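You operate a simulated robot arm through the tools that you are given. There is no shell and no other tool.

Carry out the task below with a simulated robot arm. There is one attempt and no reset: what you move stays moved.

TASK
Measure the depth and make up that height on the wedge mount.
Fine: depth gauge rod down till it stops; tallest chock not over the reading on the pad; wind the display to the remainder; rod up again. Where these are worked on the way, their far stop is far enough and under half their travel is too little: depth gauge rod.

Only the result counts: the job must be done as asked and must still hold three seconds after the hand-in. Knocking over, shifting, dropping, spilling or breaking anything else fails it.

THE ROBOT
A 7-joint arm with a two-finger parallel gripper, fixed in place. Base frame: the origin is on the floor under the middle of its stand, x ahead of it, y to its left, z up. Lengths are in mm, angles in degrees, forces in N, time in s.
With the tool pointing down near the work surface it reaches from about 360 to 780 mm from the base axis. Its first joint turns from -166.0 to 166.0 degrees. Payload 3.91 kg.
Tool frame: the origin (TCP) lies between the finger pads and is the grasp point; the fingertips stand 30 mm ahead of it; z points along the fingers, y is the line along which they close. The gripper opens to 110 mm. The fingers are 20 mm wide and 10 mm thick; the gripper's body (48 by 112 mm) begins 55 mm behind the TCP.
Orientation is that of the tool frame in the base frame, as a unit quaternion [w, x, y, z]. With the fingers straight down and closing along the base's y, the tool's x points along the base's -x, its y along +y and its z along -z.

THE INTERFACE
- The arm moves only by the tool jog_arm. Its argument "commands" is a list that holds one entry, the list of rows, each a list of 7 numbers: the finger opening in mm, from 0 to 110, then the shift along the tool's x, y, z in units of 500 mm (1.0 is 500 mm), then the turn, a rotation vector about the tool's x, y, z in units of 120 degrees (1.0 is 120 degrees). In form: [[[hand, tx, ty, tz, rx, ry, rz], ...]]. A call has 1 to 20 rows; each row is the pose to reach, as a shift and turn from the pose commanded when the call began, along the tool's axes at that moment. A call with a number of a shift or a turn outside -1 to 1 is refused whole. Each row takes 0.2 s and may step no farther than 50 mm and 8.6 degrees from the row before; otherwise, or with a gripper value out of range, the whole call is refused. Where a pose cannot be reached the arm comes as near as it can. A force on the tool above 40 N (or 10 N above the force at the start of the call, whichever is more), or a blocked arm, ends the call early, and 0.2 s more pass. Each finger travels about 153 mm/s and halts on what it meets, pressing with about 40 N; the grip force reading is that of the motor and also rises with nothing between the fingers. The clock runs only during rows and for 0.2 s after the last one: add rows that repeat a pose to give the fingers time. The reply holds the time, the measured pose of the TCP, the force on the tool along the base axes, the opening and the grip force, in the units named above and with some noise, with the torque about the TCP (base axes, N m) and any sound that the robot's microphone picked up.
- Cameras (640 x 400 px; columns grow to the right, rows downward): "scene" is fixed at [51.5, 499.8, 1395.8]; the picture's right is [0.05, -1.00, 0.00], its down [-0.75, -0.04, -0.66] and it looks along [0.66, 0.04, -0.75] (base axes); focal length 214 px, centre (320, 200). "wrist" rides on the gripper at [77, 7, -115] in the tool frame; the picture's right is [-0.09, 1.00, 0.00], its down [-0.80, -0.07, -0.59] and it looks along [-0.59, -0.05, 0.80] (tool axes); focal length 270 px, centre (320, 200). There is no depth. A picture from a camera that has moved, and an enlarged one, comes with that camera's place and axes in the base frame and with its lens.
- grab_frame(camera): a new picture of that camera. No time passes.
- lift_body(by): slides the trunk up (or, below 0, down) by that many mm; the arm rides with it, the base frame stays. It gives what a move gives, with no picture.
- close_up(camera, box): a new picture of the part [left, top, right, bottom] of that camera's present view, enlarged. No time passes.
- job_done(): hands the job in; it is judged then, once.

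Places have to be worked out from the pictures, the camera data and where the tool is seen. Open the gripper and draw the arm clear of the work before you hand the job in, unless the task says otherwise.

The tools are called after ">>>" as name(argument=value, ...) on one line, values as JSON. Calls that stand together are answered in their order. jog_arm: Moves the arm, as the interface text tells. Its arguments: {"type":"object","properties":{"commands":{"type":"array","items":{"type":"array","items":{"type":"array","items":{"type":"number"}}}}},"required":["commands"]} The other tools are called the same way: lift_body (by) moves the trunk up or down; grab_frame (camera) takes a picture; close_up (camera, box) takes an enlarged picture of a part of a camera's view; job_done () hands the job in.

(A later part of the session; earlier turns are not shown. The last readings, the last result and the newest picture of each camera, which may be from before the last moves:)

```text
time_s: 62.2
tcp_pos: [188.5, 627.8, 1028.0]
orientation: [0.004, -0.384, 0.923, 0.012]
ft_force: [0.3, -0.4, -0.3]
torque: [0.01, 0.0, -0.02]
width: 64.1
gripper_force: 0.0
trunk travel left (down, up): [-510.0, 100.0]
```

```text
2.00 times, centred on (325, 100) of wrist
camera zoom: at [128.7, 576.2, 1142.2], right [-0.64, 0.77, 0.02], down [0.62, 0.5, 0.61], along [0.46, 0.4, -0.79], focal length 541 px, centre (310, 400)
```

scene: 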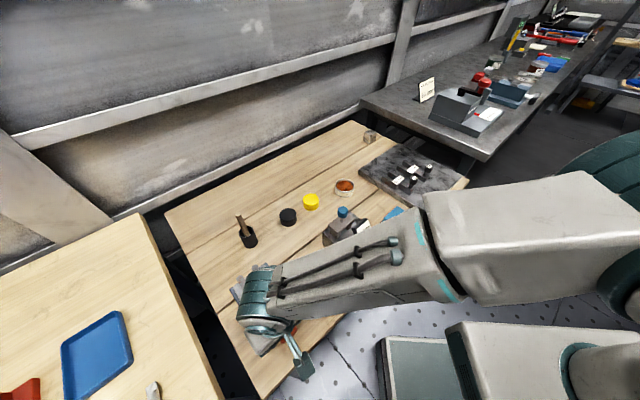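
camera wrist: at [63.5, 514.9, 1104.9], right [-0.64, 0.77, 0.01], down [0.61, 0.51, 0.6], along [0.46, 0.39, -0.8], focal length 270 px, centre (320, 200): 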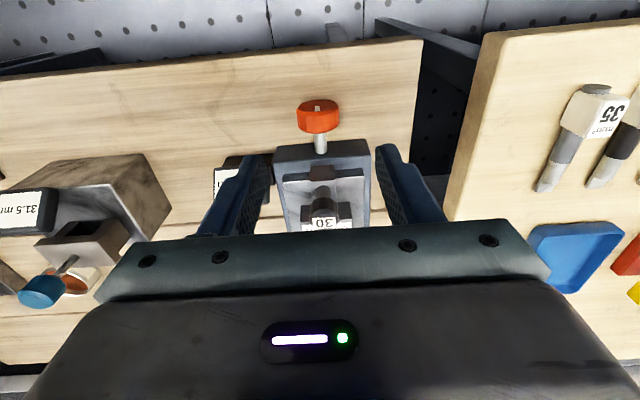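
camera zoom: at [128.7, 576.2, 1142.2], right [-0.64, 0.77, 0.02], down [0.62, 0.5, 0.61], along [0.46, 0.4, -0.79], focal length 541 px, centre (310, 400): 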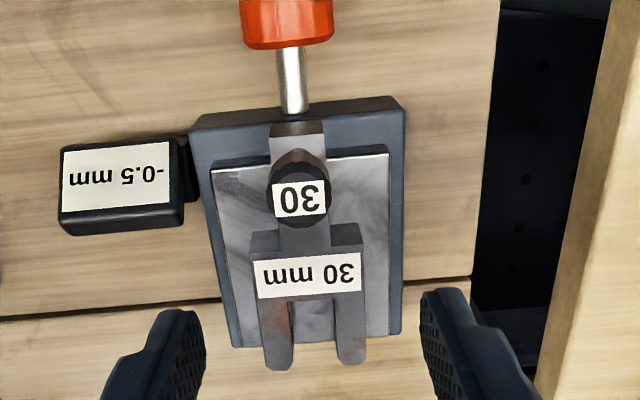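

The chock is still well placed on the pad (moved at most 1–2 mm). The gripper structure reaches ~40 mm toward the chock handle, so I'll grip the knob about 10 mm closer to the robot; first I level the tool and move back above the knob.

>>> jog_arm(commands=[[[64, 0, 0, 0, 0.0091, 0.0079, 0], [64, 0, 0, 0, 0.0091, 0.0079, 0]]])

>>> jog_arm(commands=[[[64, 0.06, 0, 0, 0, 0, 0], [64, 0.12, 0, 0, 0, 0, 0], [64, 0.16, 0, 0.03, 0, 0, 0], [64, 0.16, 0, 0.1, 0, 0, 0], [64, 0.16, 0, 0.16, 0, 0, 0], [64, 0.16, 0, 0.16, 0, 0, 0]]])

>>> close_up(camera="wrist", box=[220, 20, 420, 200])

```text
time_s: 62.8
tcp_pos: [187.9, 628.1, 1028.7]
orientation: [0.001, -0.384, 0.923, 0.0]
ft_force: [0.8, -0.2, -1.2]
torque: [0.03, 0.02, -0.01]
width: 64.1
gripper_force: 0.2
trunk travel left (down, up): [-510.0, 100.0]
```

```text
time_s: 64.2
tcp_pos: [130.9, 572.0, 949.3]
orientation: [0.001, -0.383, 0.924, -0.001]
ft_force: [0.3, 0.2, -0.6]
torque: [0.05, 0.0, -0.01]
width: 64.1
gripper_force: 0.0
trunk travel left (down, up): [-510.0, 100.0]
```

```text
2.22 times, centred on (320, 110) of wrist
camera zoom: at [71.8, 522.6, 1064.0], right [-0.64, 0.77, 0.0], down [0.61, 0.52, 0.6], along [0.46, 0.38, -0.8], focal length 601 px, centre (320, 400)
```

zoom: 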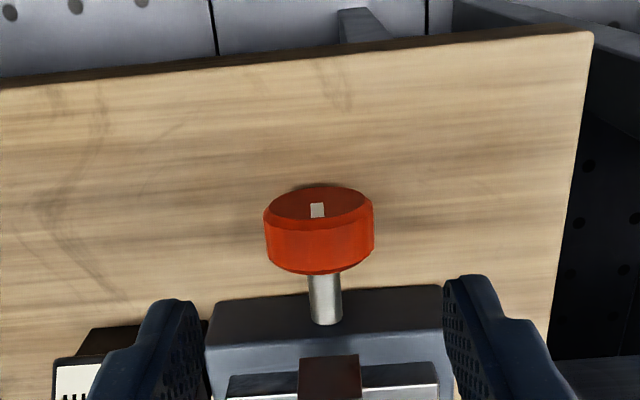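

Aligned within 1 mm laterally, at e2≈497. Lowering to z≈884, then slowly beyond with force checks.

>>> jog_arm(commands=[[[64, 0, 0, 0.05, 0, 0, 0], [64, 0, 0, 0.1, 0, 0, 0], [64, 0, 0, 0.13, 0, 0, 0], [64, 0, 0, 0.13, 0, 0, 0]]])

>>> jog_arm(commands=[[[64, 0, 0, 0.004, 0, 0, 0], [64, 0, 0, 0.008, 0, 0, 0], [64, 0, 0, 0.012, 0, 0, 0], [64, 0, 0, 0.012, 0, 0, 0]]])

>>> close_up(camera="wrist", box=[200, 20, 440, 220])

```text
time_s: 65.2
tcp_pos: [131.4, 572.5, 884.7]
orientation: [0.001, -0.384, 0.923, -0.001]
ft_force: [0.4, -0.5, 0.5]
torque: [0.03, -0.03, 0.02]
width: 63.9
gripper_force: 0.2
trunk travel left (down, up): [-510.0, 100.0]
```

```text
time_s: 66.2
tcp_pos: [131.8, 571.1, 876.8]
orientation: [0.001, -0.384, 0.923, -0.001]
ft_force: [0.5, -1.1, -0.5]
torque: [-0.03, 0.01, -0.01]
width: 63.8
gripper_force: 0.1
trunk travel left (down, up): [-510.0, 100.0]
```

```text
2.00 times, centred on (320, 120) of wrist
camera zoom: at [71.5, 522.8, 992.4], right [-0.64, 0.77, 0.0], down [0.61, 0.52, 0.6], along [0.46, 0.38, -0.8], focal length 541 px, centre (320, 360)
```

zoom: 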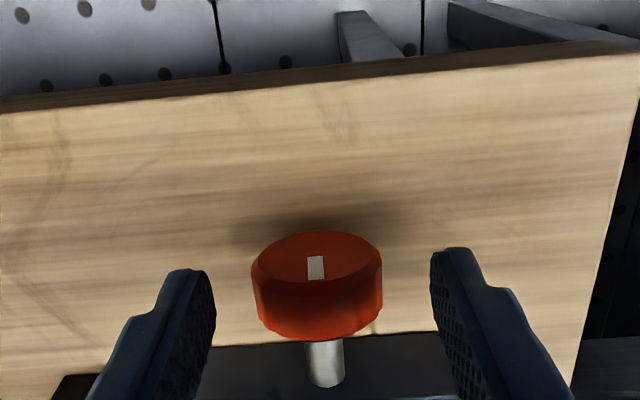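

No contact this time. The knob's centre triangulates again to z≈840. Continuing down to TCP z≈864 in small steps.

>>> jog_arm(commands=[[[64, 0, 0, 0.006, 0, 0, 0], [64, 0, 0, 0.012, 0, 0, 0], [64, 0, 0, 0.018, 0, 0, 0], [64, 0, 0, 0.024, 0, 0, 0], [64, 0, 0, 0.026, 0, 0, 0], [64, 0, 0, 0.026, 0, 0, 0]]])

>>> close_up(camera="wrist", box=[200, 20, 440, 220])

```text
time_s: 67.6
tcp_pos: [131.4, 571.9, 863.9]
orientation: [0.001, -0.383, 0.924, 0.0]
ft_force: [0.4, -0.4, -0.5]
torque: [-0.01, 0.01, 0.02]
width: 63.7
gripper_force: 0.0
trunk travel left (down, up): [-510.0, 100.0]
```

```text
2.00 times, centred on (320, 120) of wrist
camera zoom: at [71.3, 522.8, 979.6], right [-0.64, 0.77, 0.0], down [0.61, 0.52, 0.6], along [0.46, 0.38, -0.8], focal length 541 px, centre (320, 360)
```

zoom: 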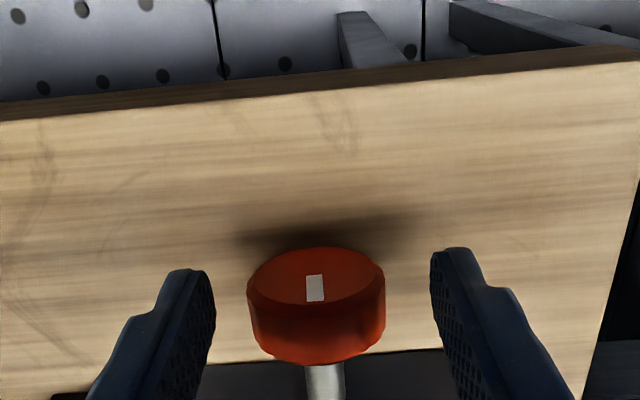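

Clear at z≈864. Closing onto the knob now.

>>> jog_arm(commands=[[[54, 0, -0.0016, 0, 0, 0, 0], [47, 0, -0.0016, 0, 0, 0, 0], [43, 0, -0.0016, 0, 0, 0, 0], [38, 0, -0.0016, 0, 0, 0, 0], [25, 0, -0.0016, 0, 0, 0, 0], [25, 0, -0.0016, 0, 0, 0, 0]]])

>>> close_up(camera="wrist", box=[200, 20, 440, 220])

>>> grab_frame(camera="scene")

```text
time_s: 69.0
tcp_pos: [131.6, 570.1, 864.0]
orientation: [0.0, -0.384, 0.924, -0.001]
ft_force: [3.0, -4.4, 0.0]
torque: [-0.16, -0.17, -0.04]
width: 40.9
gripper_force: 44.7
trunk travel left (down, up): [-510.0, 100.0]
```

```text
2.00 times, centred on (320, 120) of wrist
camera zoom: at [72.5, 521.6, 979.7], right [-0.64, 0.77, 0.0], down [0.62, 0.52, 0.6], along [0.46, 0.38, -0.8], focal length 541 px, centre (320, 360)
```

zoom: 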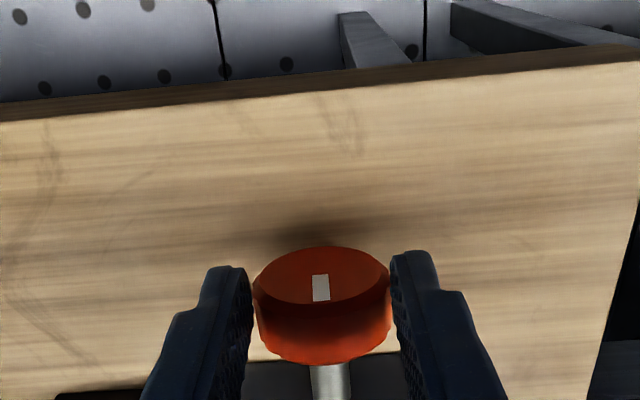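

```text
taken
```

scene: 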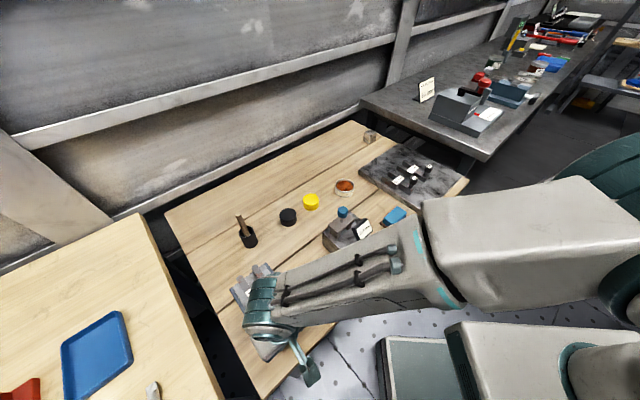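

Gripped at 40.9 mm. First test stroke: turn 20° clockwise (seen from the robot) by tilting about the knob's axis.

>>> jog_arm(commands=[[[25, 0, -0.00335, 0.0001, -0.0333, 0, 0], [25, 0, -0.00668, 0.0005, -0.0667, 0, 0], [25, 0, -0.00998, 0.00105, -0.1, 0, 0], [25, 0, -0.01323, 0.00186, -0.1333, 0, 0], [25, 0, -0.01642, 0.0029, -0.1667, 0, 0], [25, 0, -0.01642, 0.0029, -0.1667, 0, 0]]])

>>> grab_frame(camera="wrist")

>>> grab_frame(camera="scene")

```text
time_s: 70.4
tcp_pos: [141.1, 562.1, 863.4]
orientation: [-0.066, -0.376, 0.91, 0.16]
ft_force: [19.2, -28.8, -1.7]
torque: [-1.15, -0.61, 0.16]
width: 40.7
gripper_force: 45.0
trunk travel left (down, up): [-510.0, 100.0]
```

```text
taken
camera wrist: at [109.4, 485.1, 973.3], right [-0.6, 0.73, 0.34], down [0.76, 0.38, 0.53], along [0.26, 0.58, -0.77], focal length 270 px, centre (320, 200)
```

wrist: 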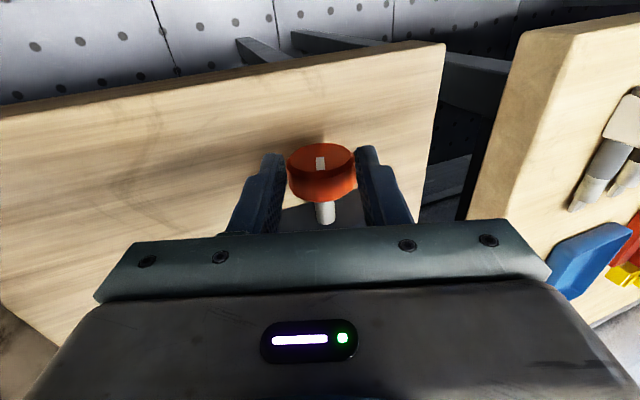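

```text
taken
```

scene: 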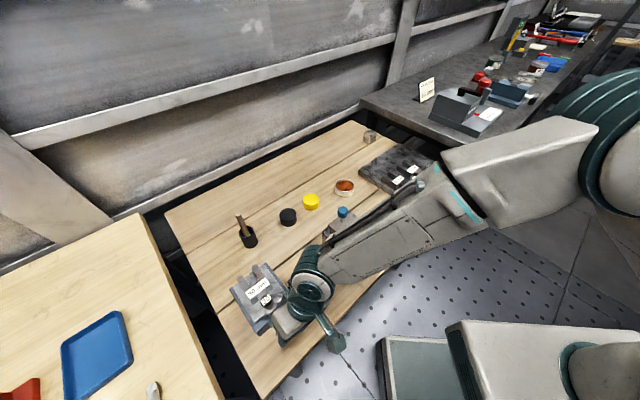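

The knob pushed back ~34 N sideways, so its axis is likely a few mm lower than assumed. I'll check whether the knob turned with the fingers and whether the display is visible.

>>> close_up(camera="wrist", box=[260, 120, 380, 240])

>>> close_up(camera="scene", box=[220, 240, 350, 350])

```text
3.33 times, centred on (320, 180) of wrist
camera zoom: at [109.4, 485.1, 973.3], right [-0.6, 0.73, 0.34], down [0.76, 0.38, 0.53], along [0.26, 0.58, -0.77], focal length 901 px, centre (320, 267)
```

zoom: 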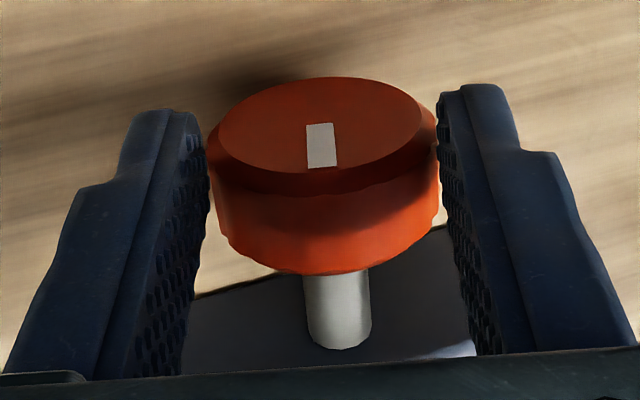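

```text
3.64 times, centred on (285, 295) of scene
camera zoom: at [51.5, 499.8, 1395.8], right [0.05, -1.0, 0.0], down [-0.75, -0.04, -0.66], along [0.66, 0.04, -0.75], focal length 780 px, centre (447, -146)
```

zoom: 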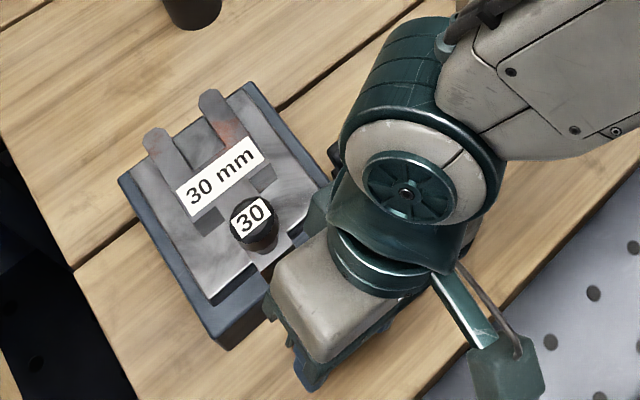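

The knob did turn with the fingers (mark still aligned to the gripper). The geometry indicates its axis is ~32 mm ahead of the TCP (z≈832), lower than I assumed. I'll relieve the strain, open, back off, straighten and rise to read the display.

>>> jog_arm(commands=[[[25, 0, -0.0054, -0.001, 0, 0, 0], [48, 0, -0.0054, -0.001, 0, 0, 0], [56, 0, -0.0054, -0.001, 0, 0, 0], [56, 0, -0.0054, -0.04, 0, 0, 0], [56, 0, -0.0054, -0.09, 0, 0, 0], [56, 0, -0.0054, -0.14, 0.05, 0, 0], [40, 0, 0.0, -0.18, 0.11, 0, 0], [30, 0, 0.0, -0.2, 0.1667, 0, 0], [30, 0, 0.0, -0.2, 0.1667, 0, 0]]])

>>> grab_frame(camera="wrist")

>>> close_up(camera="scene", box=[220, 240, 350, 350])

```text
time_s: 72.4
tcp_pos: [161.7, 541.9, 957.2]
orientation: [0.001, -0.382, 0.924, -0.001]
ft_force: [0.9, -0.6, -0.2]
torque: [0.0, 0.01, 0.0]
width: 30.0
gripper_force: 0.0
trunk travel left (down, up): [-510.0, 100.0]
```

```text
taken
camera wrist: at [102.2, 493.0, 1072.6], right [-0.64, 0.77, 0.0], down [0.61, 0.52, 0.6], along [0.46, 0.38, -0.8], focal length 270 px, centre (320, 200)
```

wrist: 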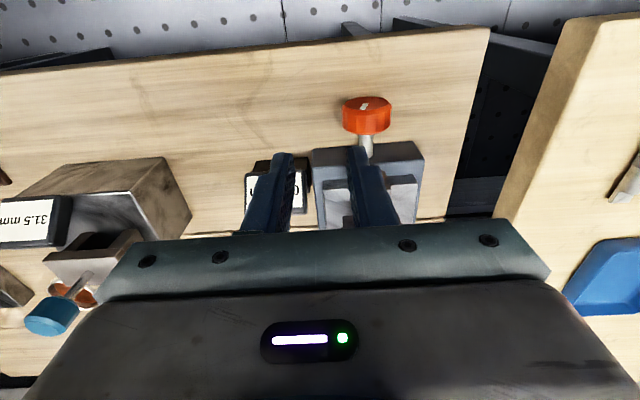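

```text
3.64 times, centred on (285, 295) of scene
camera zoom: at [51.5, 499.8, 1395.8], right [0.05, -1.0, 0.0], down [-0.75, -0.04, -0.66], along [0.66, 0.04, -0.75], focal length 780 px, centre (447, -146)
```

zoom: 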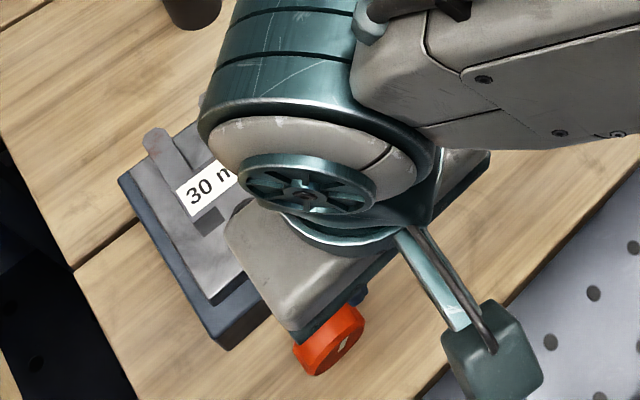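

The display is half hidden behind a finger. A sideways shift of ~40 mm back over the knob axis will uncover it.

>>> jog_arm(commands=[[[10, 0, 0.04, -0.01, 0, 0, 0], [0, 0, 0.084, -0.02, 0, 0, 0], [0, 0, 0.084, -0.02, 0, 0, 0]]])

>>> close_up(camera="wrist", box=[180, 60, 420, 240])

```text
time_s: 73.2
tcp_pos: [130.8, 570.2, 967.4]
orientation: [0.001, -0.384, 0.923, -0.001]
ft_force: [1.0, -1.1, -0.4]
torque: [0.0, -0.02, -0.02]
width: 0.0
gripper_force: 37.7
trunk travel left (down, up): [-510.0, 100.0]
```

```text
2.22 times, centred on (300, 150) of wrist
camera zoom: at [72.4, 522.1, 1082.1], right [-0.64, 0.77, 0.0], down [0.61, 0.52, 0.6], along [0.46, 0.38, -0.8], focal length 601 px, centre (364, 311)
```

zoom: 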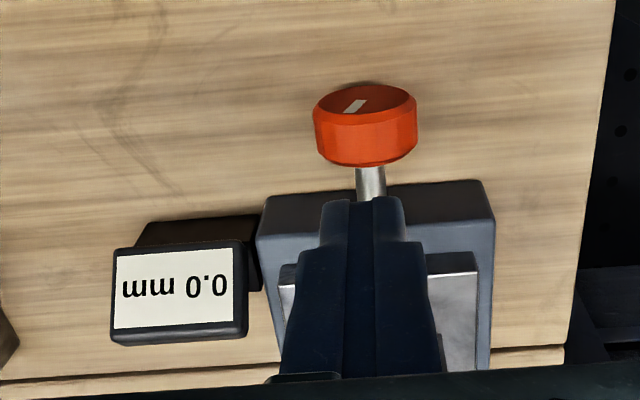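

The display now reads 0.0 (was -0.5), so clockwise raises it. The mark is a pointer from the knob's centre, which also explains the axis at z≈832. I'll now approach tilted +20° with the fingers around the knob for a full 40° clockwise stroke.

>>> jog_arm(commands=[[[30, 0, 0.0292, 0.0326, 0.0583, 0, 0], [52, 0, 0.046, 0.0864, 0.1167, 0, 0], [52, 0, 0.0444, 0.1486, 0.1667, 0, 0], [52, 0, 0.0308, 0.1862, 0.1667, 0, 0], [52, 0, 0.0308, 0.1862, 0.1667, 0, 0]]])

>>> close_up(camera="wrist", box=[220, 80, 420, 240])

>>> close_up(camera="scene", box=[200, 240, 330, 350])

```text
time_s: 74.4
tcp_pos: [121.9, 581.9, 874.7]
orientation: [0.067, -0.376, 0.91, -0.162]
ft_force: [1.0, 0.1, -0.1]
torque: [0.0, 0.02, -0.01]
width: 51.7
gripper_force: 0.0
trunk travel left (down, up): [-510.0, 100.0]
```

```text
2.50 times, centred on (320, 160) of wrist
camera zoom: at [34.3, 559.8, 979.2], right [-0.6, 0.72, -0.34], down [0.47, 0.66, 0.58], along [0.65, 0.19, -0.74], focal length 676 px, centre (320, 300)
```

zoom: 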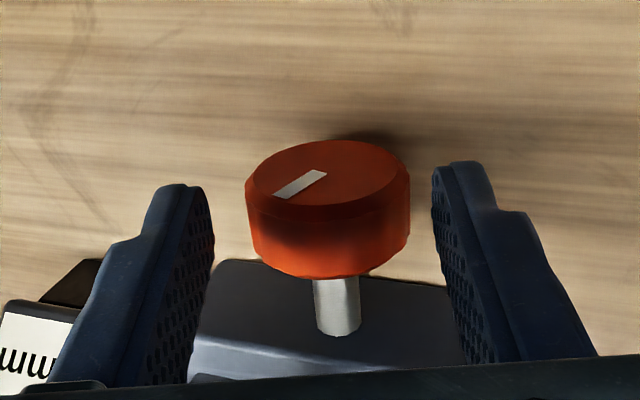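

```text
3.64 times, centred on (265, 295) of scene
camera zoom: at [51.5, 499.8, 1395.8], right [0.05, -1.0, 0.0], down [-0.75, -0.04, -0.66], along [0.66, 0.04, -0.75], focal length 780 px, centre (520, -146)
```

zoom: 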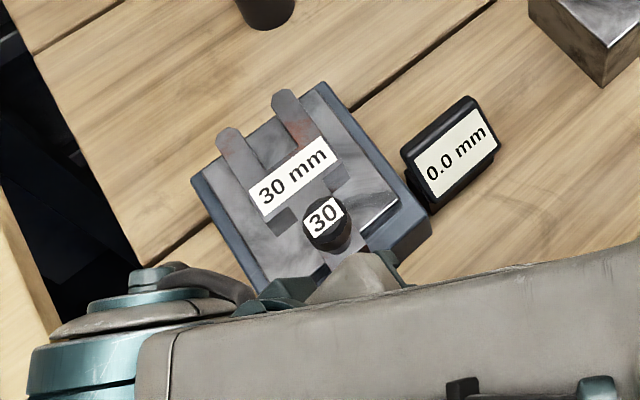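

At this tilt the scene camera sees the display. The knob is ~2 mm toward +tool y; I'll correct that, advance 18 mm and close.

>>> jog_arm(commands=[[[52, 0, 0.004, 0.01, 0, 0, 0], [52, 0, 0.004, 0.024, 0, 0, 0], [52, 0, 0.004, 0.036, 0, 0, 0], [46, 0, 0.004, 0.036, 0, 0, 0], [42, 0, 0.004, 0.036, 0, 0, 0], [36, 0, 0.004, 0.036, 0, 0, 0], [25, 0, 0.004, 0.036, 0, 0, 0], [25, 0, 0.004, 0.036, 0, 0, 0]]])

>>> close_up(camera="wrist", box=[220, 80, 420, 240])

>>> close_up(camera="scene", box=[200, 240, 330, 350])

```text
time_s: 76.2
tcp_pos: [124.5, 578.4, 856.8]
orientation: [0.068, -0.377, 0.91, -0.161]
ft_force: [2.6, -5.5, 2.1]
torque: [-0.15, -0.16, -0.06]
width: 43.4
gripper_force: 45.0
trunk travel left (down, up): [-510.0, 100.0]
```

```text
2.50 times, centred on (320, 160) of wrist
camera zoom: at [38.0, 556.3, 962.1], right [-0.6, 0.72, -0.34], down [0.47, 0.66, 0.58], along [0.65, 0.19, -0.74], focal length 676 px, centre (320, 300)
```

zoom: 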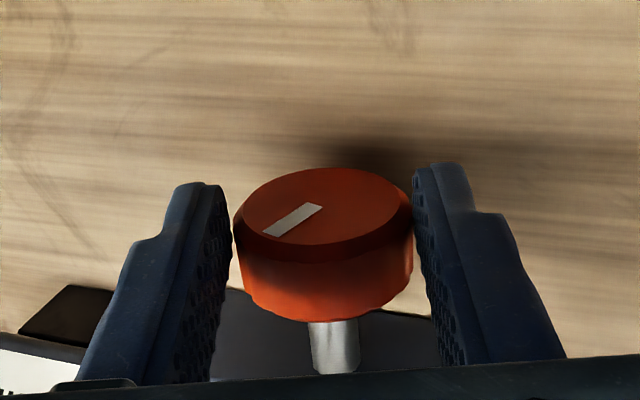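

```text
3.64 times, centred on (265, 295) of scene
camera zoom: at [51.5, 499.8, 1395.8], right [0.05, -1.0, 0.0], down [-0.75, -0.04, -0.66], along [0.66, 0.04, -0.75], focal length 780 px, centre (520, -146)
```

zoom: 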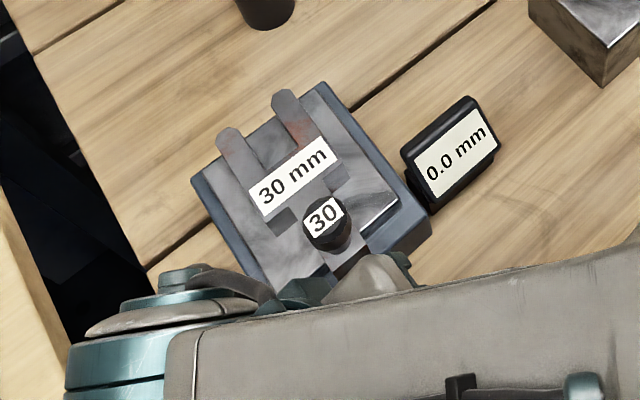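

Firm grip with the axis 27 mm ahead of the TCP as planned. Turning 40° clockwise about it.

>>> jog_arm(commands=[[[25, 0, -0.00564, 0.0003, -0.05, 0, 0], [25, 0, -0.01123, 0.00118, -0.1, 0, 0], [25, 0, -0.01669, 0.00264, -0.15, 0, 0], [25, 0, -0.02196, 0.00467, -0.2, 0, 0], [25, 0, -0.027, 0.00723, -0.25, 0, 0], [25, 0, -0.03174, 0.01031, -0.3, 0, 0], [25, 0, -0.03471, 0.01263, -0.3333, 0, 0], [25, 0, -0.03471, 0.01263, -0.3333, 0, 0]]])

>>> close_up(camera="wrist", box=[220, 80, 420, 240])

>>> close_up(camera="scene", box=[200, 240, 330, 350])

```text
time_s: 78.0
tcp_pos: [139.8, 563.5, 857.5]
orientation: [-0.066, -0.376, 0.91, 0.16]
ft_force: [16.9, -22.3, 0.3]
torque: [-0.53, -0.61, -0.4]
width: 43.1
gripper_force: 44.9
trunk travel left (down, up): [-510.0, 100.0]
```

```text
2.50 times, centred on (320, 160) of wrist
camera zoom: at [108.4, 486.3, 967.1], right [-0.6, 0.72, 0.34], down [0.76, 0.38, 0.53], along [0.26, 0.58, -0.77], focal length 676 px, centre (320, 300)
```

zoom: 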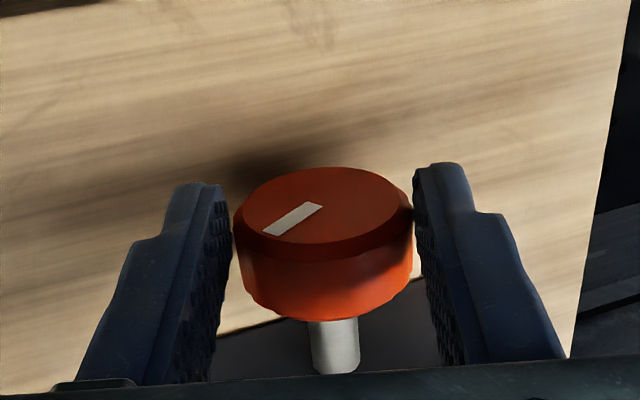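

```text
3.64 times, centred on (265, 295) of scene
camera zoom: at [51.5, 499.8, 1395.8], right [0.05, -1.0, 0.0], down [-0.75, -0.04, -0.66], along [0.66, 0.04, -0.75], focal length 780 px, centre (520, -146)
```

zoom: 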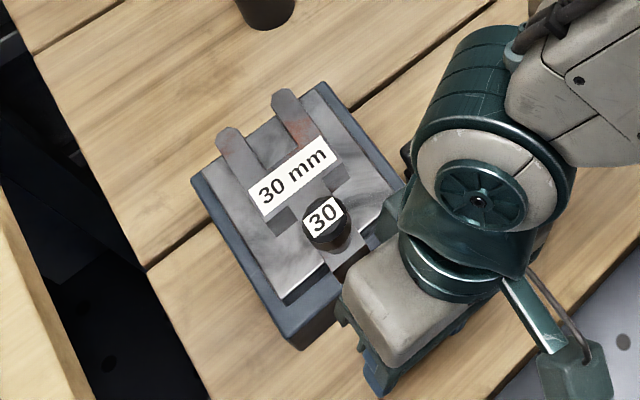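

The knob turned another 40° with the fingers. I'll open, swing back to +20° with clearance, and read the display there.

>>> jog_arm(commands=[[[46, 0, 0, 0, 0, 0, 0], [54, 0, 0, 0, 0, 0, 0], [54, 0, 0.00752, 0.00053, 0.0667, 0, 0], [54, 0, 0.01488, 0.00209, 0.1333, 0, 0], [54, 0, 0.02196, 0.00467, 0.2, 0, 0], [54, 0, 0.02862, 0.00821, 0.2667, 0, 0], [54, 0, 0.03471, 0.01263, 0.3333, 0, 0], [54, 0, 0.03471, 0.01263, 0.3333, 0, 0]]])

>>> close_up(camera="scene", box=[200, 240, 330, 350])

>>> close_up(camera="wrist", box=[220, 80, 420, 240])

```text
time_s: 79.8
tcp_pos: [125.3, 579.1, 856.9]
orientation: [0.068, -0.377, 0.909, -0.162]
ft_force: [0.1, -0.5, 0.1]
torque: [-0.03, 0.0, -0.02]
width: 53.9
gripper_force: 0.0
trunk travel left (down, up): [-510.0, 100.0]
```

```text
3.64 times, centred on (265, 295) of scene
camera zoom: at [51.5, 499.8, 1395.8], right [0.05, -1.0, 0.0], down [-0.75, -0.04, -0.66], along [0.66, 0.04, -0.75], focal length 780 px, centre (520, -146)
```

zoom: 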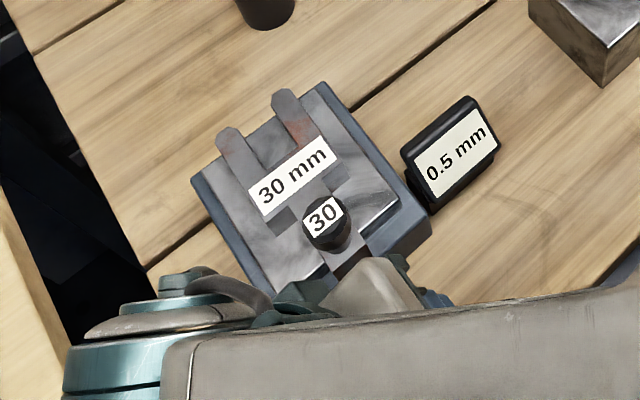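

```text
2.50 times, centred on (320, 160) of wrist
camera zoom: at [36.8, 557.0, 961.9], right [-0.6, 0.72, -0.34], down [0.47, 0.66, 0.58], along [0.65, 0.19, -0.74], focal length 676 px, centre (320, 300)
```

zoom: 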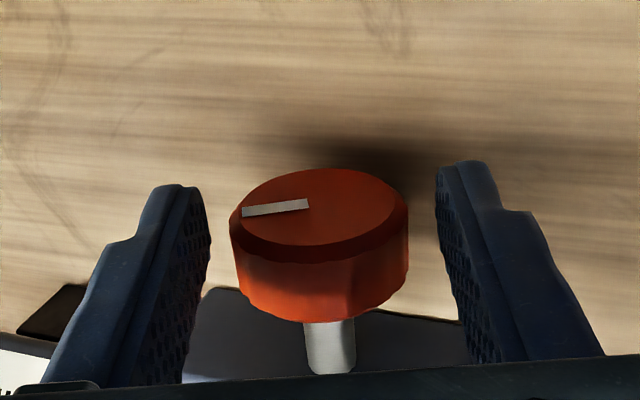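

Display reads 0.5 after about 60° in total. I'll do another full 40° stroke with the arc refined to 29 mm, then open and return to this viewing pose in one go.

>>> jog_arm(commands=[[[47, 0, 0, 0, 0, 0, 0], [42, 0, 0, 0, 0, 0, 0], [25, 0, 0, 0, 0, 0, 0], [25, 0, 0, 0, 0, 0, 0], [25, 0, -0.00606, 0.00032, -0.05, 0, 0], [25, 0, -0.01206, 0.00127, -0.1, 0, 0], [25, 0, -0.01792, 0.00284, -0.15, 0, 0], [25, 0, -0.02359, 0.00501, -0.2, 0, 0], [25, 0, -0.029, 0.00777, -0.25, 0, 0], [25, 0, -0.03409, 0.01108, -0.3, 0, 0], [25, 0, -0.03728, 0.01357, -0.3333, 0, 0], [25, 0, -0.03728, 0.01357, -0.3333, 0, 0], [48, 0, -0.03728, 0.01357, -0.3333, 0, 0], [54, 0, -0.03728, 0.01357, -0.3333, 0, 0], [54, 0, -0.03074, 0.00881, -0.2667, 0, 0], [54, 0, -0.02359, 0.00501, -0.2, 0, 0], [54, 0, -0.01599, 0.00225, -0.1333, 0, 0], [54, 0, -0.00807, 0.00056, -0.0667, 0, 0], [54, 0, 0, 0, 0, 0, 0], [54, 0, 0, 0, 0, 0, 0]]])

>>> close_up(camera="scene", box=[200, 240, 330, 350])

>>> close_up(camera="wrist", box=[220, 80, 420, 240])

```text
time_s: 84.0
tcp_pos: [124.3, 578.7, 857.1]
orientation: [0.068, -0.377, 0.91, -0.161]
ft_force: [-0.8, -0.7, 0.4]
torque: [-0.01, 0.01, -0.01]
width: 54.2
gripper_force: 0.1
trunk travel left (down, up): [-510.0, 100.0]
```

```text
3.64 times, centred on (265, 295) of scene
camera zoom: at [51.5, 499.8, 1395.8], right [0.05, -1.0, 0.0], down [-0.75, -0.04, -0.66], along [0.66, 0.04, -0.75], focal length 780 px, centre (520, -146)
```

zoom: 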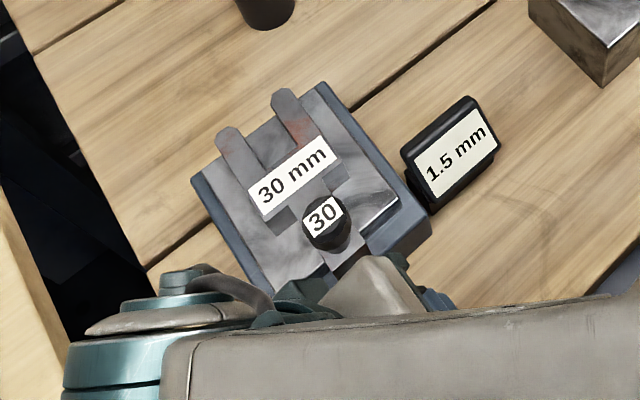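

```text
2.50 times, centred on (320, 160) of wrist
camera zoom: at [37.4, 557.3, 962.2], right [-0.6, 0.72, -0.34], down [0.47, 0.66, 0.58], along [0.65, 0.19, -0.74], focal length 676 px, centre (320, 300)
```

zoom: 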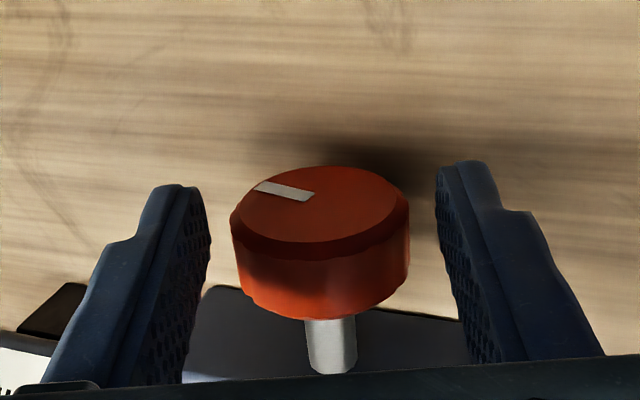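

Display reads 1.5, the wanted remainder, after ~100°. To centre it within the display's half-millimetre band, I'll grip again and turn in small steps to find where it flips, then come back.

>>> jog_arm(commands=[[[47, 0, 0, 0, 0, 0, 0], [42, 0, 0, 0, 0, 0, 0], [25, 0, 0, 0, 0, 0, 0], [25, 0, 0, 0, 0, 0, 0], [25, 0, -0.00404, 0.00014, -0.0333, 0, 0], [25, 0, -0.00807, 0.00056, -0.0667, 0, 0], [25, 0, -0.00807, 0.00056, -0.0667, 0, 0]]])

>>> close_up(camera="scene", box=[200, 240, 330, 350])

```text
time_s: 85.6
tcp_pos: [127.7, 575.2, 857.9]
orientation: [0.042, -0.381, 0.919, -0.097]
ft_force: [6.0, -1.8, 7.1]
torque: [-0.68, 0.38, -0.16]
width: 42.9
gripper_force: 45.0
trunk travel left (down, up): [-510.0, 100.0]
```

```text
3.64 times, centred on (265, 295) of scene
camera zoom: at [51.5, 499.8, 1395.8], right [0.05, -1.0, 0.0], down [-0.75, -0.04, -0.66], along [0.66, 0.04, -0.75], focal length 780 px, centre (520, -146)
```

zoom: 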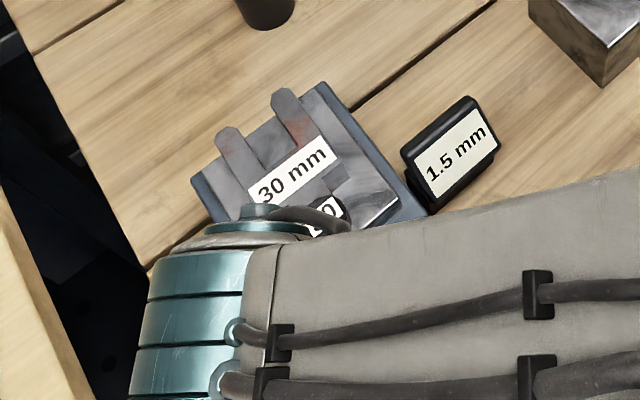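

Still 1.5 at +8°. Another 5°.

>>> jog_arm(commands=[[[25, 0, -0.0025, 6e-05, -0.0208, 0, 0], [25, 0, -0.00505, 0.00022, -0.0417, 0, 0], [25, 0, -0.00505, 0.00022, -0.0417, 0, 0]]])

>>> close_up(camera="scene", box=[200, 240, 330, 350])

```text
time_s: 86.4
tcp_pos: [130.2, 572.2, 860.4]
orientation: [0.025, -0.382, 0.922, -0.056]
ft_force: [8.0, -8.6, 6.5]
torque: [0.41, -0.9, -0.13]
width: 43.0
gripper_force: 45.1
trunk travel left (down, up): [-510.0, 100.0]
```

```text
3.64 times, centred on (265, 295) of scene
camera zoom: at [51.5, 499.8, 1395.8], right [0.05, -1.0, 0.0], down [-0.75, -0.04, -0.66], along [0.66, 0.04, -0.75], focal length 780 px, centre (520, -146)
```

zoom: 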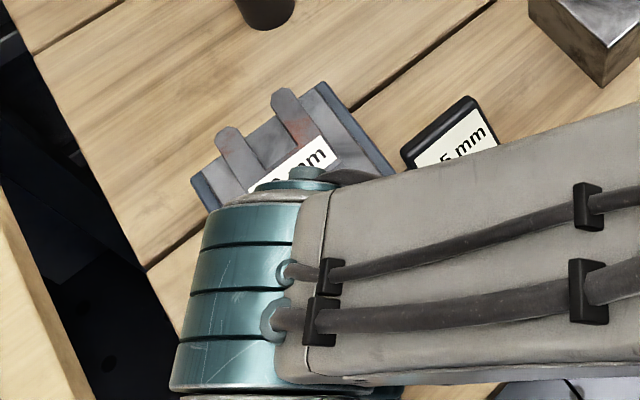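

Still x.5 at +13°, so the band's centre is likely about 6° back. I'll turn back 6°, release, and retreat along the tool axis.

>>> jog_arm(commands=[[[25, 0, 0.00303, 8e-05, 0.025, 0, 0], [25, 0, 0.00606, 0.00032, 0.05, 0, 0], [25, 0, 0.00606, 0.00032, 0.05, 0, 0], [46, 0, 0.00606, 0.00032, 0.05, 0, 0], [54, 0, 0.00606, 0.00032, 0.05, 0, 0], [54, 0, 0.00606, 0.00032, 0.05, 0, 0]]])

>>> close_up(camera="wrist", box=[220, 80, 420, 240])

>>> close_up(camera="scene", box=[200, 240, 330, 350])

```text
time_s: 87.8
tcp_pos: [124.8, 576.9, 857.5]
orientation: [0.044, -0.38, 0.918, -0.105]
ft_force: [-0.1, 0.5, 0.1]
torque: [0.03, 0.0, 0.02]
width: 54.3
gripper_force: 0.0
trunk travel left (down, up): [-510.0, 100.0]
```

```text
2.50 times, centred on (320, 160) of wrist
camera zoom: at [49.0, 545.4, 967.9], right [-0.62, 0.75, -0.22], down [0.52, 0.61, 0.6], along [0.58, 0.26, -0.77], focal length 676 px, centre (320, 300)
```

zoom: 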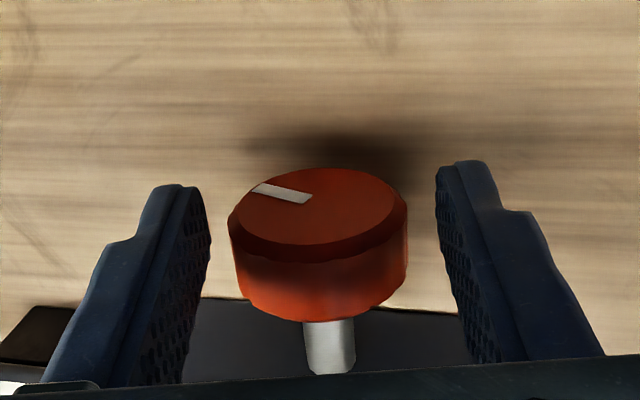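

```text
3.64 times, centred on (265, 295) of scene
camera zoom: at [51.5, 499.8, 1395.8], right [0.05, -1.0, 0.0], down [-0.75, -0.04, -0.66], along [0.66, 0.04, -0.75], focal length 780 px, centre (520, -146)
```

zoom: 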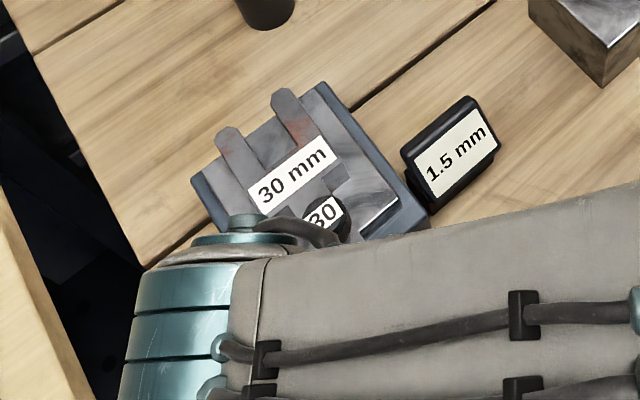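

Display holds 1.5 with the knob released. Retreating along the tool axis and straightening up.

>>> jog_arm(commands=[[[54, 0, 0, -0.04, 0, 0, 0], [54, 0, 0, -0.1, 0, 0, 0], [54, 0, 0, -0.17, 0, 0, 0], [54, 0, 0, -0.24, -0.05, 0, 0], [54, 0, 0, -0.29, -0.108, 0, 0], [54, 0, 0, -0.29, -0.108, 0, 0]]])

>>> grab_frame(camera="wrist")

```text
time_s: 89.2
tcp_pos: [102.7, 600.1, 998.8]
orientation: [0.001, -0.384, 0.923, 0.0]
ft_force: [-0.8, -0.2, -0.2]
torque: [0.02, 0.0, -0.01]
width: 54.0
gripper_force: 0.0
trunk travel left (down, up): [-510.0, 100.0]
```

```text
taken
camera wrist: at [43.4, 551.5, 1113.5], right [-0.64, 0.77, 0.0], down [0.61, 0.52, 0.6], along [0.46, 0.38, -0.8], focal length 270 px, centre (320, 200)
```

wrist: 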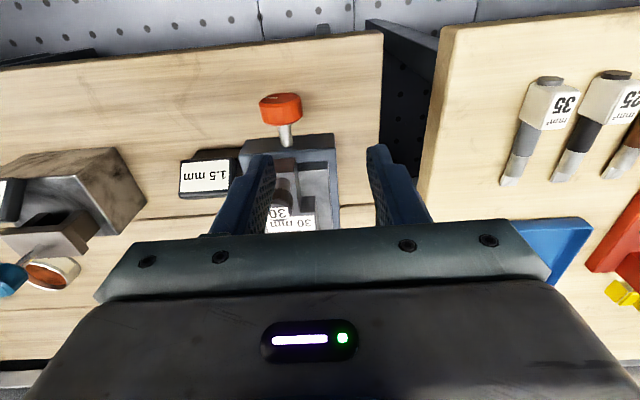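

Wedge display reads 1.5 from the wrist view too. Now the rod: I'll rise and move above the gauge knob at about (396, 460).

>>> jog_arm(commands=[[[54, 0, 0, -0.08, 0, 0, 0], [54, -0.02, -0.04, -0.13, 0, 0, 0], [54, -0.05, -0.11, -0.13, 0, 0, 0], [54, -0.08, -0.19, -0.13, 0, 0, 0], [54, -0.11, -0.27, -0.13, 0, 0, 0], [54, -0.14, -0.35, -0.13, 0, 0, 0], [54, -0.17, -0.43, -0.13, 0, 0, 0], [54, -0.19, -0.51, -0.13, 0, 0, 0], [54, -0.21, -0.58, -0.13, 0, 0, 0], [54, -0.2168, -0.6128, -0.13, 0, 0, 0], [54, -0.2168, -0.6128, -0.13, 0, 0, 0]]])

>>> grab_frame(camera="wrist")

>>> grab_frame(camera="scene")

```text
time_s: 91.6
tcp_pos: [396.6, 458.8, 1064.2]
orientation: [0.002, -0.384, 0.923, 0.0]
ft_force: [1.2, 0.1, -0.8]
torque: [-0.03, 0.03, -0.01]
width: 53.9
gripper_force: 0.0
trunk travel left (down, up): [-510.0, 100.0]
```

```text
taken
camera wrist: at [337.2, 410.2, 1178.6], right [-0.64, 0.77, 0.0], down [0.61, 0.52, 0.6], along [0.46, 0.38, -0.8], focal length 270 px, centre (320, 200)
```

wrist: 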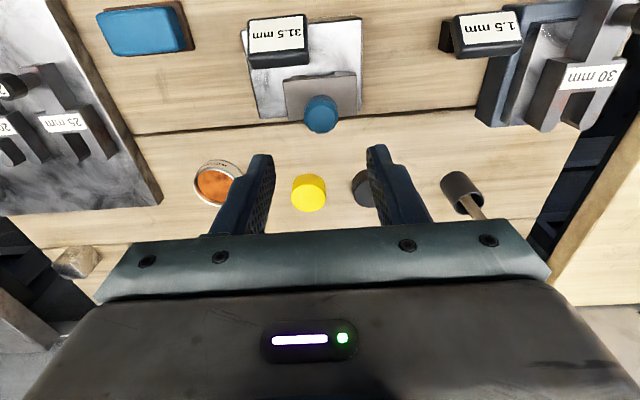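

```text
taken
```

scene: 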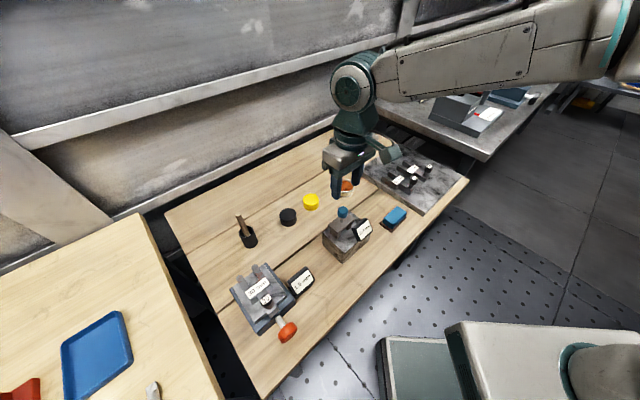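

Zooming on the gauge knob for centring, and on the wedge mount from the scene camera as a check.

>>> close_up(camera="wrist", box=[240, 60, 400, 200])

>>> close_up(camera="scene", box=[220, 250, 330, 350])

```text
2.86 times, centred on (320, 130) of wrist
camera zoom: at [337.2, 410.2, 1178.6], right [-0.64, 0.77, 0.0], down [0.61, 0.52, 0.6], along [0.46, 0.38, -0.8], focal length 772 px, centre (320, 400)
```

zoom: 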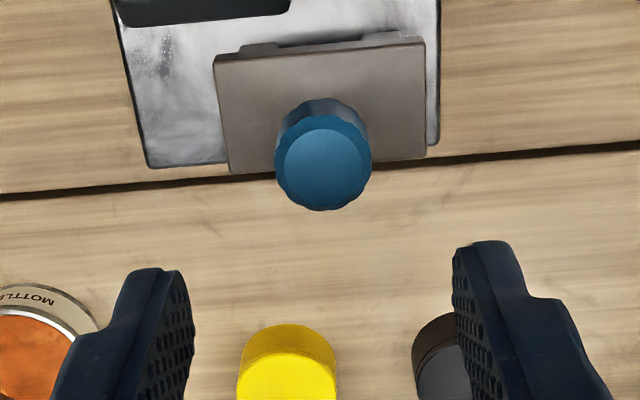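

```text
4.00 times, centred on (275, 300) of scene
camera zoom: at [51.5, 499.8, 1395.8], right [0.05, -1.0, 0.0], down [-0.75, -0.04, -0.66], along [0.66, 0.04, -0.75], focal length 858 px, centre (500, -200)
```

zoom: 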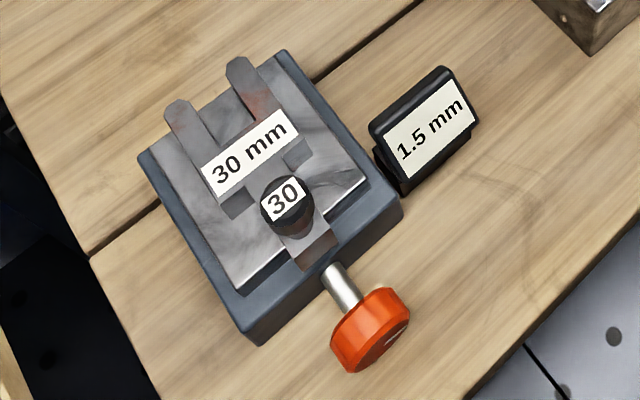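

Wedge mount reads 1.5 with the 30 mm chock sitting fully on the pad. The gauge knob is ~2.3 mm toward +tool y; I'll correct and descend to z≈985 around the knob.

>>> jog_arm(commands=[[[54, 0, 0.0046, 0.04, 0, 0, 0], [54, 0, 0.0046, 0.09, 0, 0, 0], [54, 0, 0.0046, 0.13, 0, 0, 0], [54, 0, 0.0046, 0.158, 0, 0, 0], [54, 0, 0.0046, 0.158, 0, 0, 0]]])

>>> close_up(camera="wrist", box=[220, 60, 420, 230])

>>> close_up(camera="scene", box=[310, 180, 390, 240])

```text
time_s: 92.8
tcp_pos: [395.7, 462.2, 985.1]
orientation: [0.002, -0.383, 0.924, -0.001]
ft_force: [-0.8, 0.0, 0.7]
torque: [0.01, -0.04, -0.03]
width: 53.9
gripper_force: 0.0
trunk travel left (down, up): [-510.0, 100.0]
```

```text
2.35 times, centred on (320, 145) of wrist
camera zoom: at [335.8, 412.5, 1100.7], right [-0.64, 0.77, 0.0], down [0.61, 0.52, 0.6], along [0.46, 0.38, -0.8], focal length 636 px, centre (320, 329)
```

zoom: 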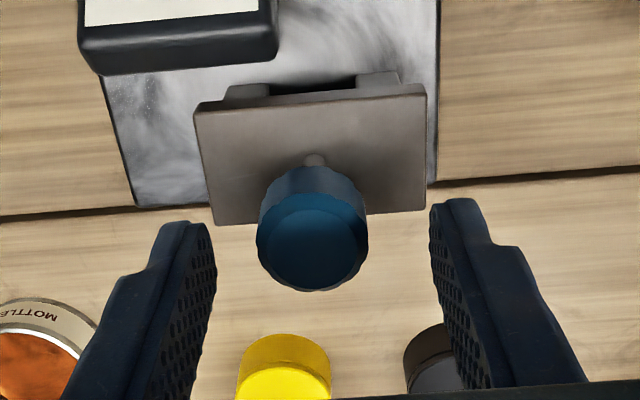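

```text
6.67 times, centred on (350, 210) of scene
camera zoom: at [51.5, 499.8, 1395.8], right [0.05, -1.0, 0.0], down [-0.75, -0.04, -0.66], along [0.66, 0.04, -0.75], focal length 1430 px, centre (120, 133)
```

zoom: 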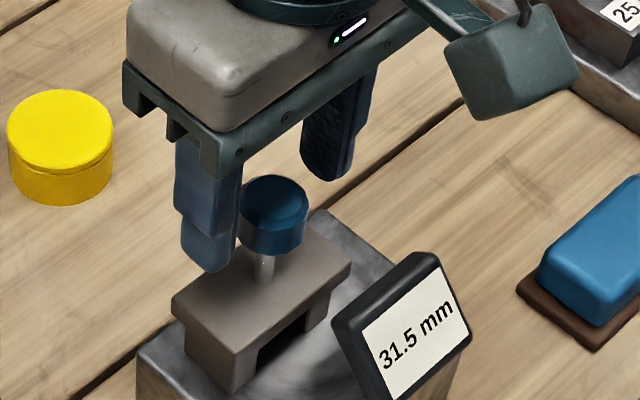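

Fingers straddle the knob; fine-centre (−1.2 mm in tool y, +2.5 mm in tool x), lower 5 mm, and close.

>>> jog_arm(commands=[[[54, 0.005, -0.0024, 0.005, 0, 0, 0], [54, 0.005, -0.0024, 0.01, 0, 0, 0], [44, 0.005, -0.0024, 0.01, 0, 0, 0], [36, 0.005, -0.0024, 0.01, 0, 0, 0], [31, 0.005, -0.0024, 0.01, 0, 0, 0], [27, 0.005, -0.0024, 0.01, 0, 0, 0], [15, 0.005, -0.0024, 0.01, 0, 0, 0], [15, 0.005, -0.0024, 0.01, 0, 0, 0]]])

>>> close_up(camera="scene", box=[310, 180, 390, 240])

```text
time_s: 94.6
tcp_pos: [395.4, 459.6, 981.0]
orientation: [0.001, -0.383, 0.924, -0.001]
ft_force: [3.2, -2.6, -0.3]
torque: [0.13, 0.19, -0.04]
width: 26.8
gripper_force: 45.0
trunk travel left (down, up): [-510.0, 100.0]
```

```text
6.67 times, centred on (350, 210) of scene
camera zoom: at [51.5, 499.8, 1395.8], right [0.05, -1.0, 0.0], down [-0.75, -0.04, -0.66], along [0.66, 0.04, -0.75], focal length 1430 px, centre (120, 133)
```

zoom: 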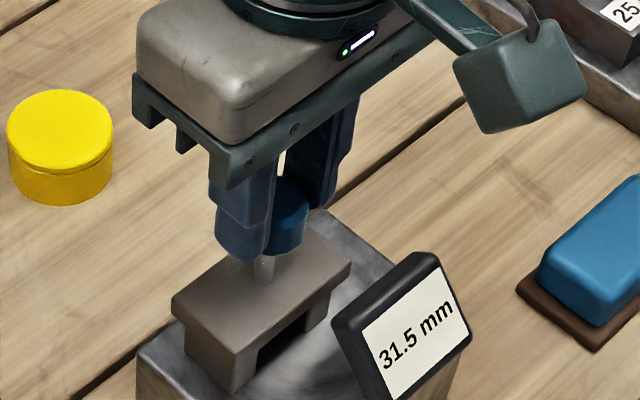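

Gripped at 26.8 mm. Lifting the rod 28 mm first, watching the display and force.

>>> jog_arm(commands=[[[15, 0, 0, -0.008, 0, 0, 0], [15, 0, 0, -0.016, 0, 0, 0], [15, 0, 0, -0.024, 0, 0, 0], [15, 0, 0, -0.032, 0, 0, 0], [15, 0, 0, -0.04, 0, 0, 0], [15, 0, 0, -0.048, 0, 0, 0], [15, 0, 0, -0.056, 0, 0, 0], [15, 0, 0, -0.056, 0, 0, 0]]])

>>> close_up(camera="scene", box=[310, 180, 390, 240])

```text
time_s: 96.4
tcp_pos: [395.3, 458.5, 1008.7]
orientation: [0.0, -0.384, 0.923, 0.0]
ft_force: [3.2, -4.9, -1.2]
torque: [-0.05, 0.26, 0.0]
width: 26.7
gripper_force: 45.0
trunk travel left (down, up): [-510.0, 100.0]
```

```text
6.67 times, centred on (350, 210) of scene
camera zoom: at [51.5, 499.8, 1395.8], right [0.05, -1.0, 0.0], down [-0.75, -0.04, -0.66], along [0.66, 0.04, -0.75], focal length 1430 px, centre (120, 133)
```

zoom: 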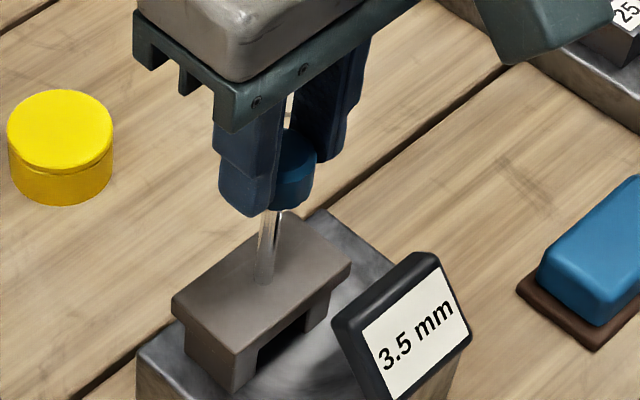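

It reads 3.5 after 28 mm, consistent with 31.5. Lifting the last ~3.3 mm in small steps to reach the top.

>>> jog_arm(commands=[[[15, 0, 0, -0.002, 0, 0, 0], [15, 0, 0, -0.004, 0, 0, 0], [15, 0, 0, -0.0055, 0, 0, 0], [15, 0, 0, -0.0066, 0, 0, 0], [15, 0, 0, -0.0066, 0, 0, 0]]])

>>> close_up(camera="scene", box=[310, 180, 390, 240])

```text
time_s: 97.6
tcp_pos: [394.5, 458.8, 1011.1]
orientation: [0.001, -0.384, 0.923, 0.0]
ft_force: [4.5, -5.0, -0.4]
torque: [0.02, 0.2, -0.01]
width: 26.9
gripper_force: 44.6
trunk travel left (down, up): [-510.0, 100.0]
```

```text
6.67 times, centred on (350, 210) of scene
camera zoom: at [51.5, 499.8, 1395.8], right [0.05, -1.0, 0.0], down [-0.75, -0.04, -0.66], along [0.66, 0.04, -0.75], focal length 1430 px, centre (120, 133)
```

zoom: 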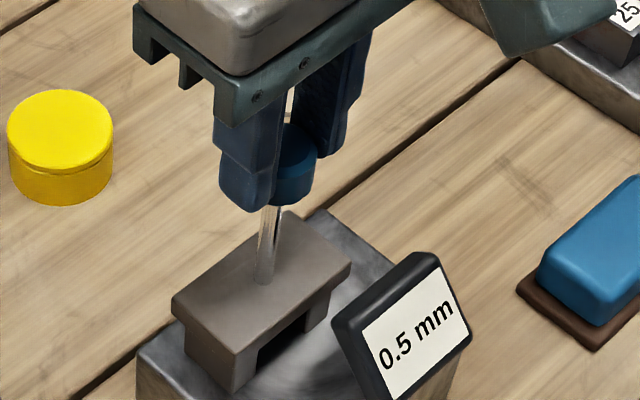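

Reads 0.5, force small. A final 0.6 mm lift should bring it to 0.0.

>>> jog_arm(commands=[[[15, 0, 0, -0.0006, 0, 0, 0], [15, 0, 0, -0.0012, 0, 0, 0], [15, 0, 0, -0.0012, 0, 0, 0]]])

>>> close_up(camera="scene", box=[310, 180, 390, 240])

```text
time_s: 98.4
tcp_pos: [394.2, 458.3, 1011.5]
orientation: [0.001, -0.382, 0.924, -0.001]
ft_force: [4.0, -7.1, -0.5]
torque: [0.08, 0.13, -0.03]
width: 26.8
gripper_force: 45.4
trunk travel left (down, up): [-510.0, 100.0]
```

```text
6.67 times, centred on (350, 210) of scene
camera zoom: at [51.5, 499.8, 1395.8], right [0.05, -1.0, 0.0], down [-0.75, -0.04, -0.66], along [0.66, 0.04, -0.75], focal length 1430 px, centre (120, 133)
```

zoom: 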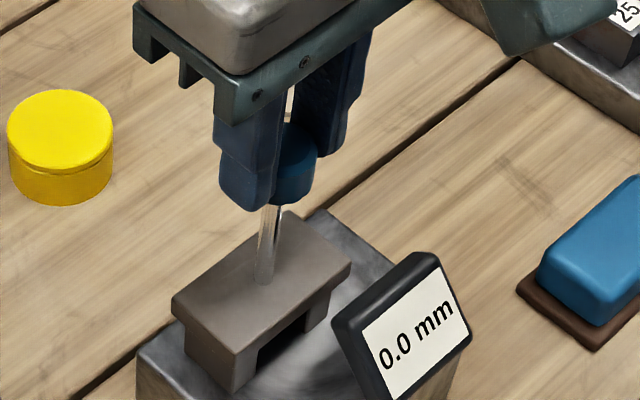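

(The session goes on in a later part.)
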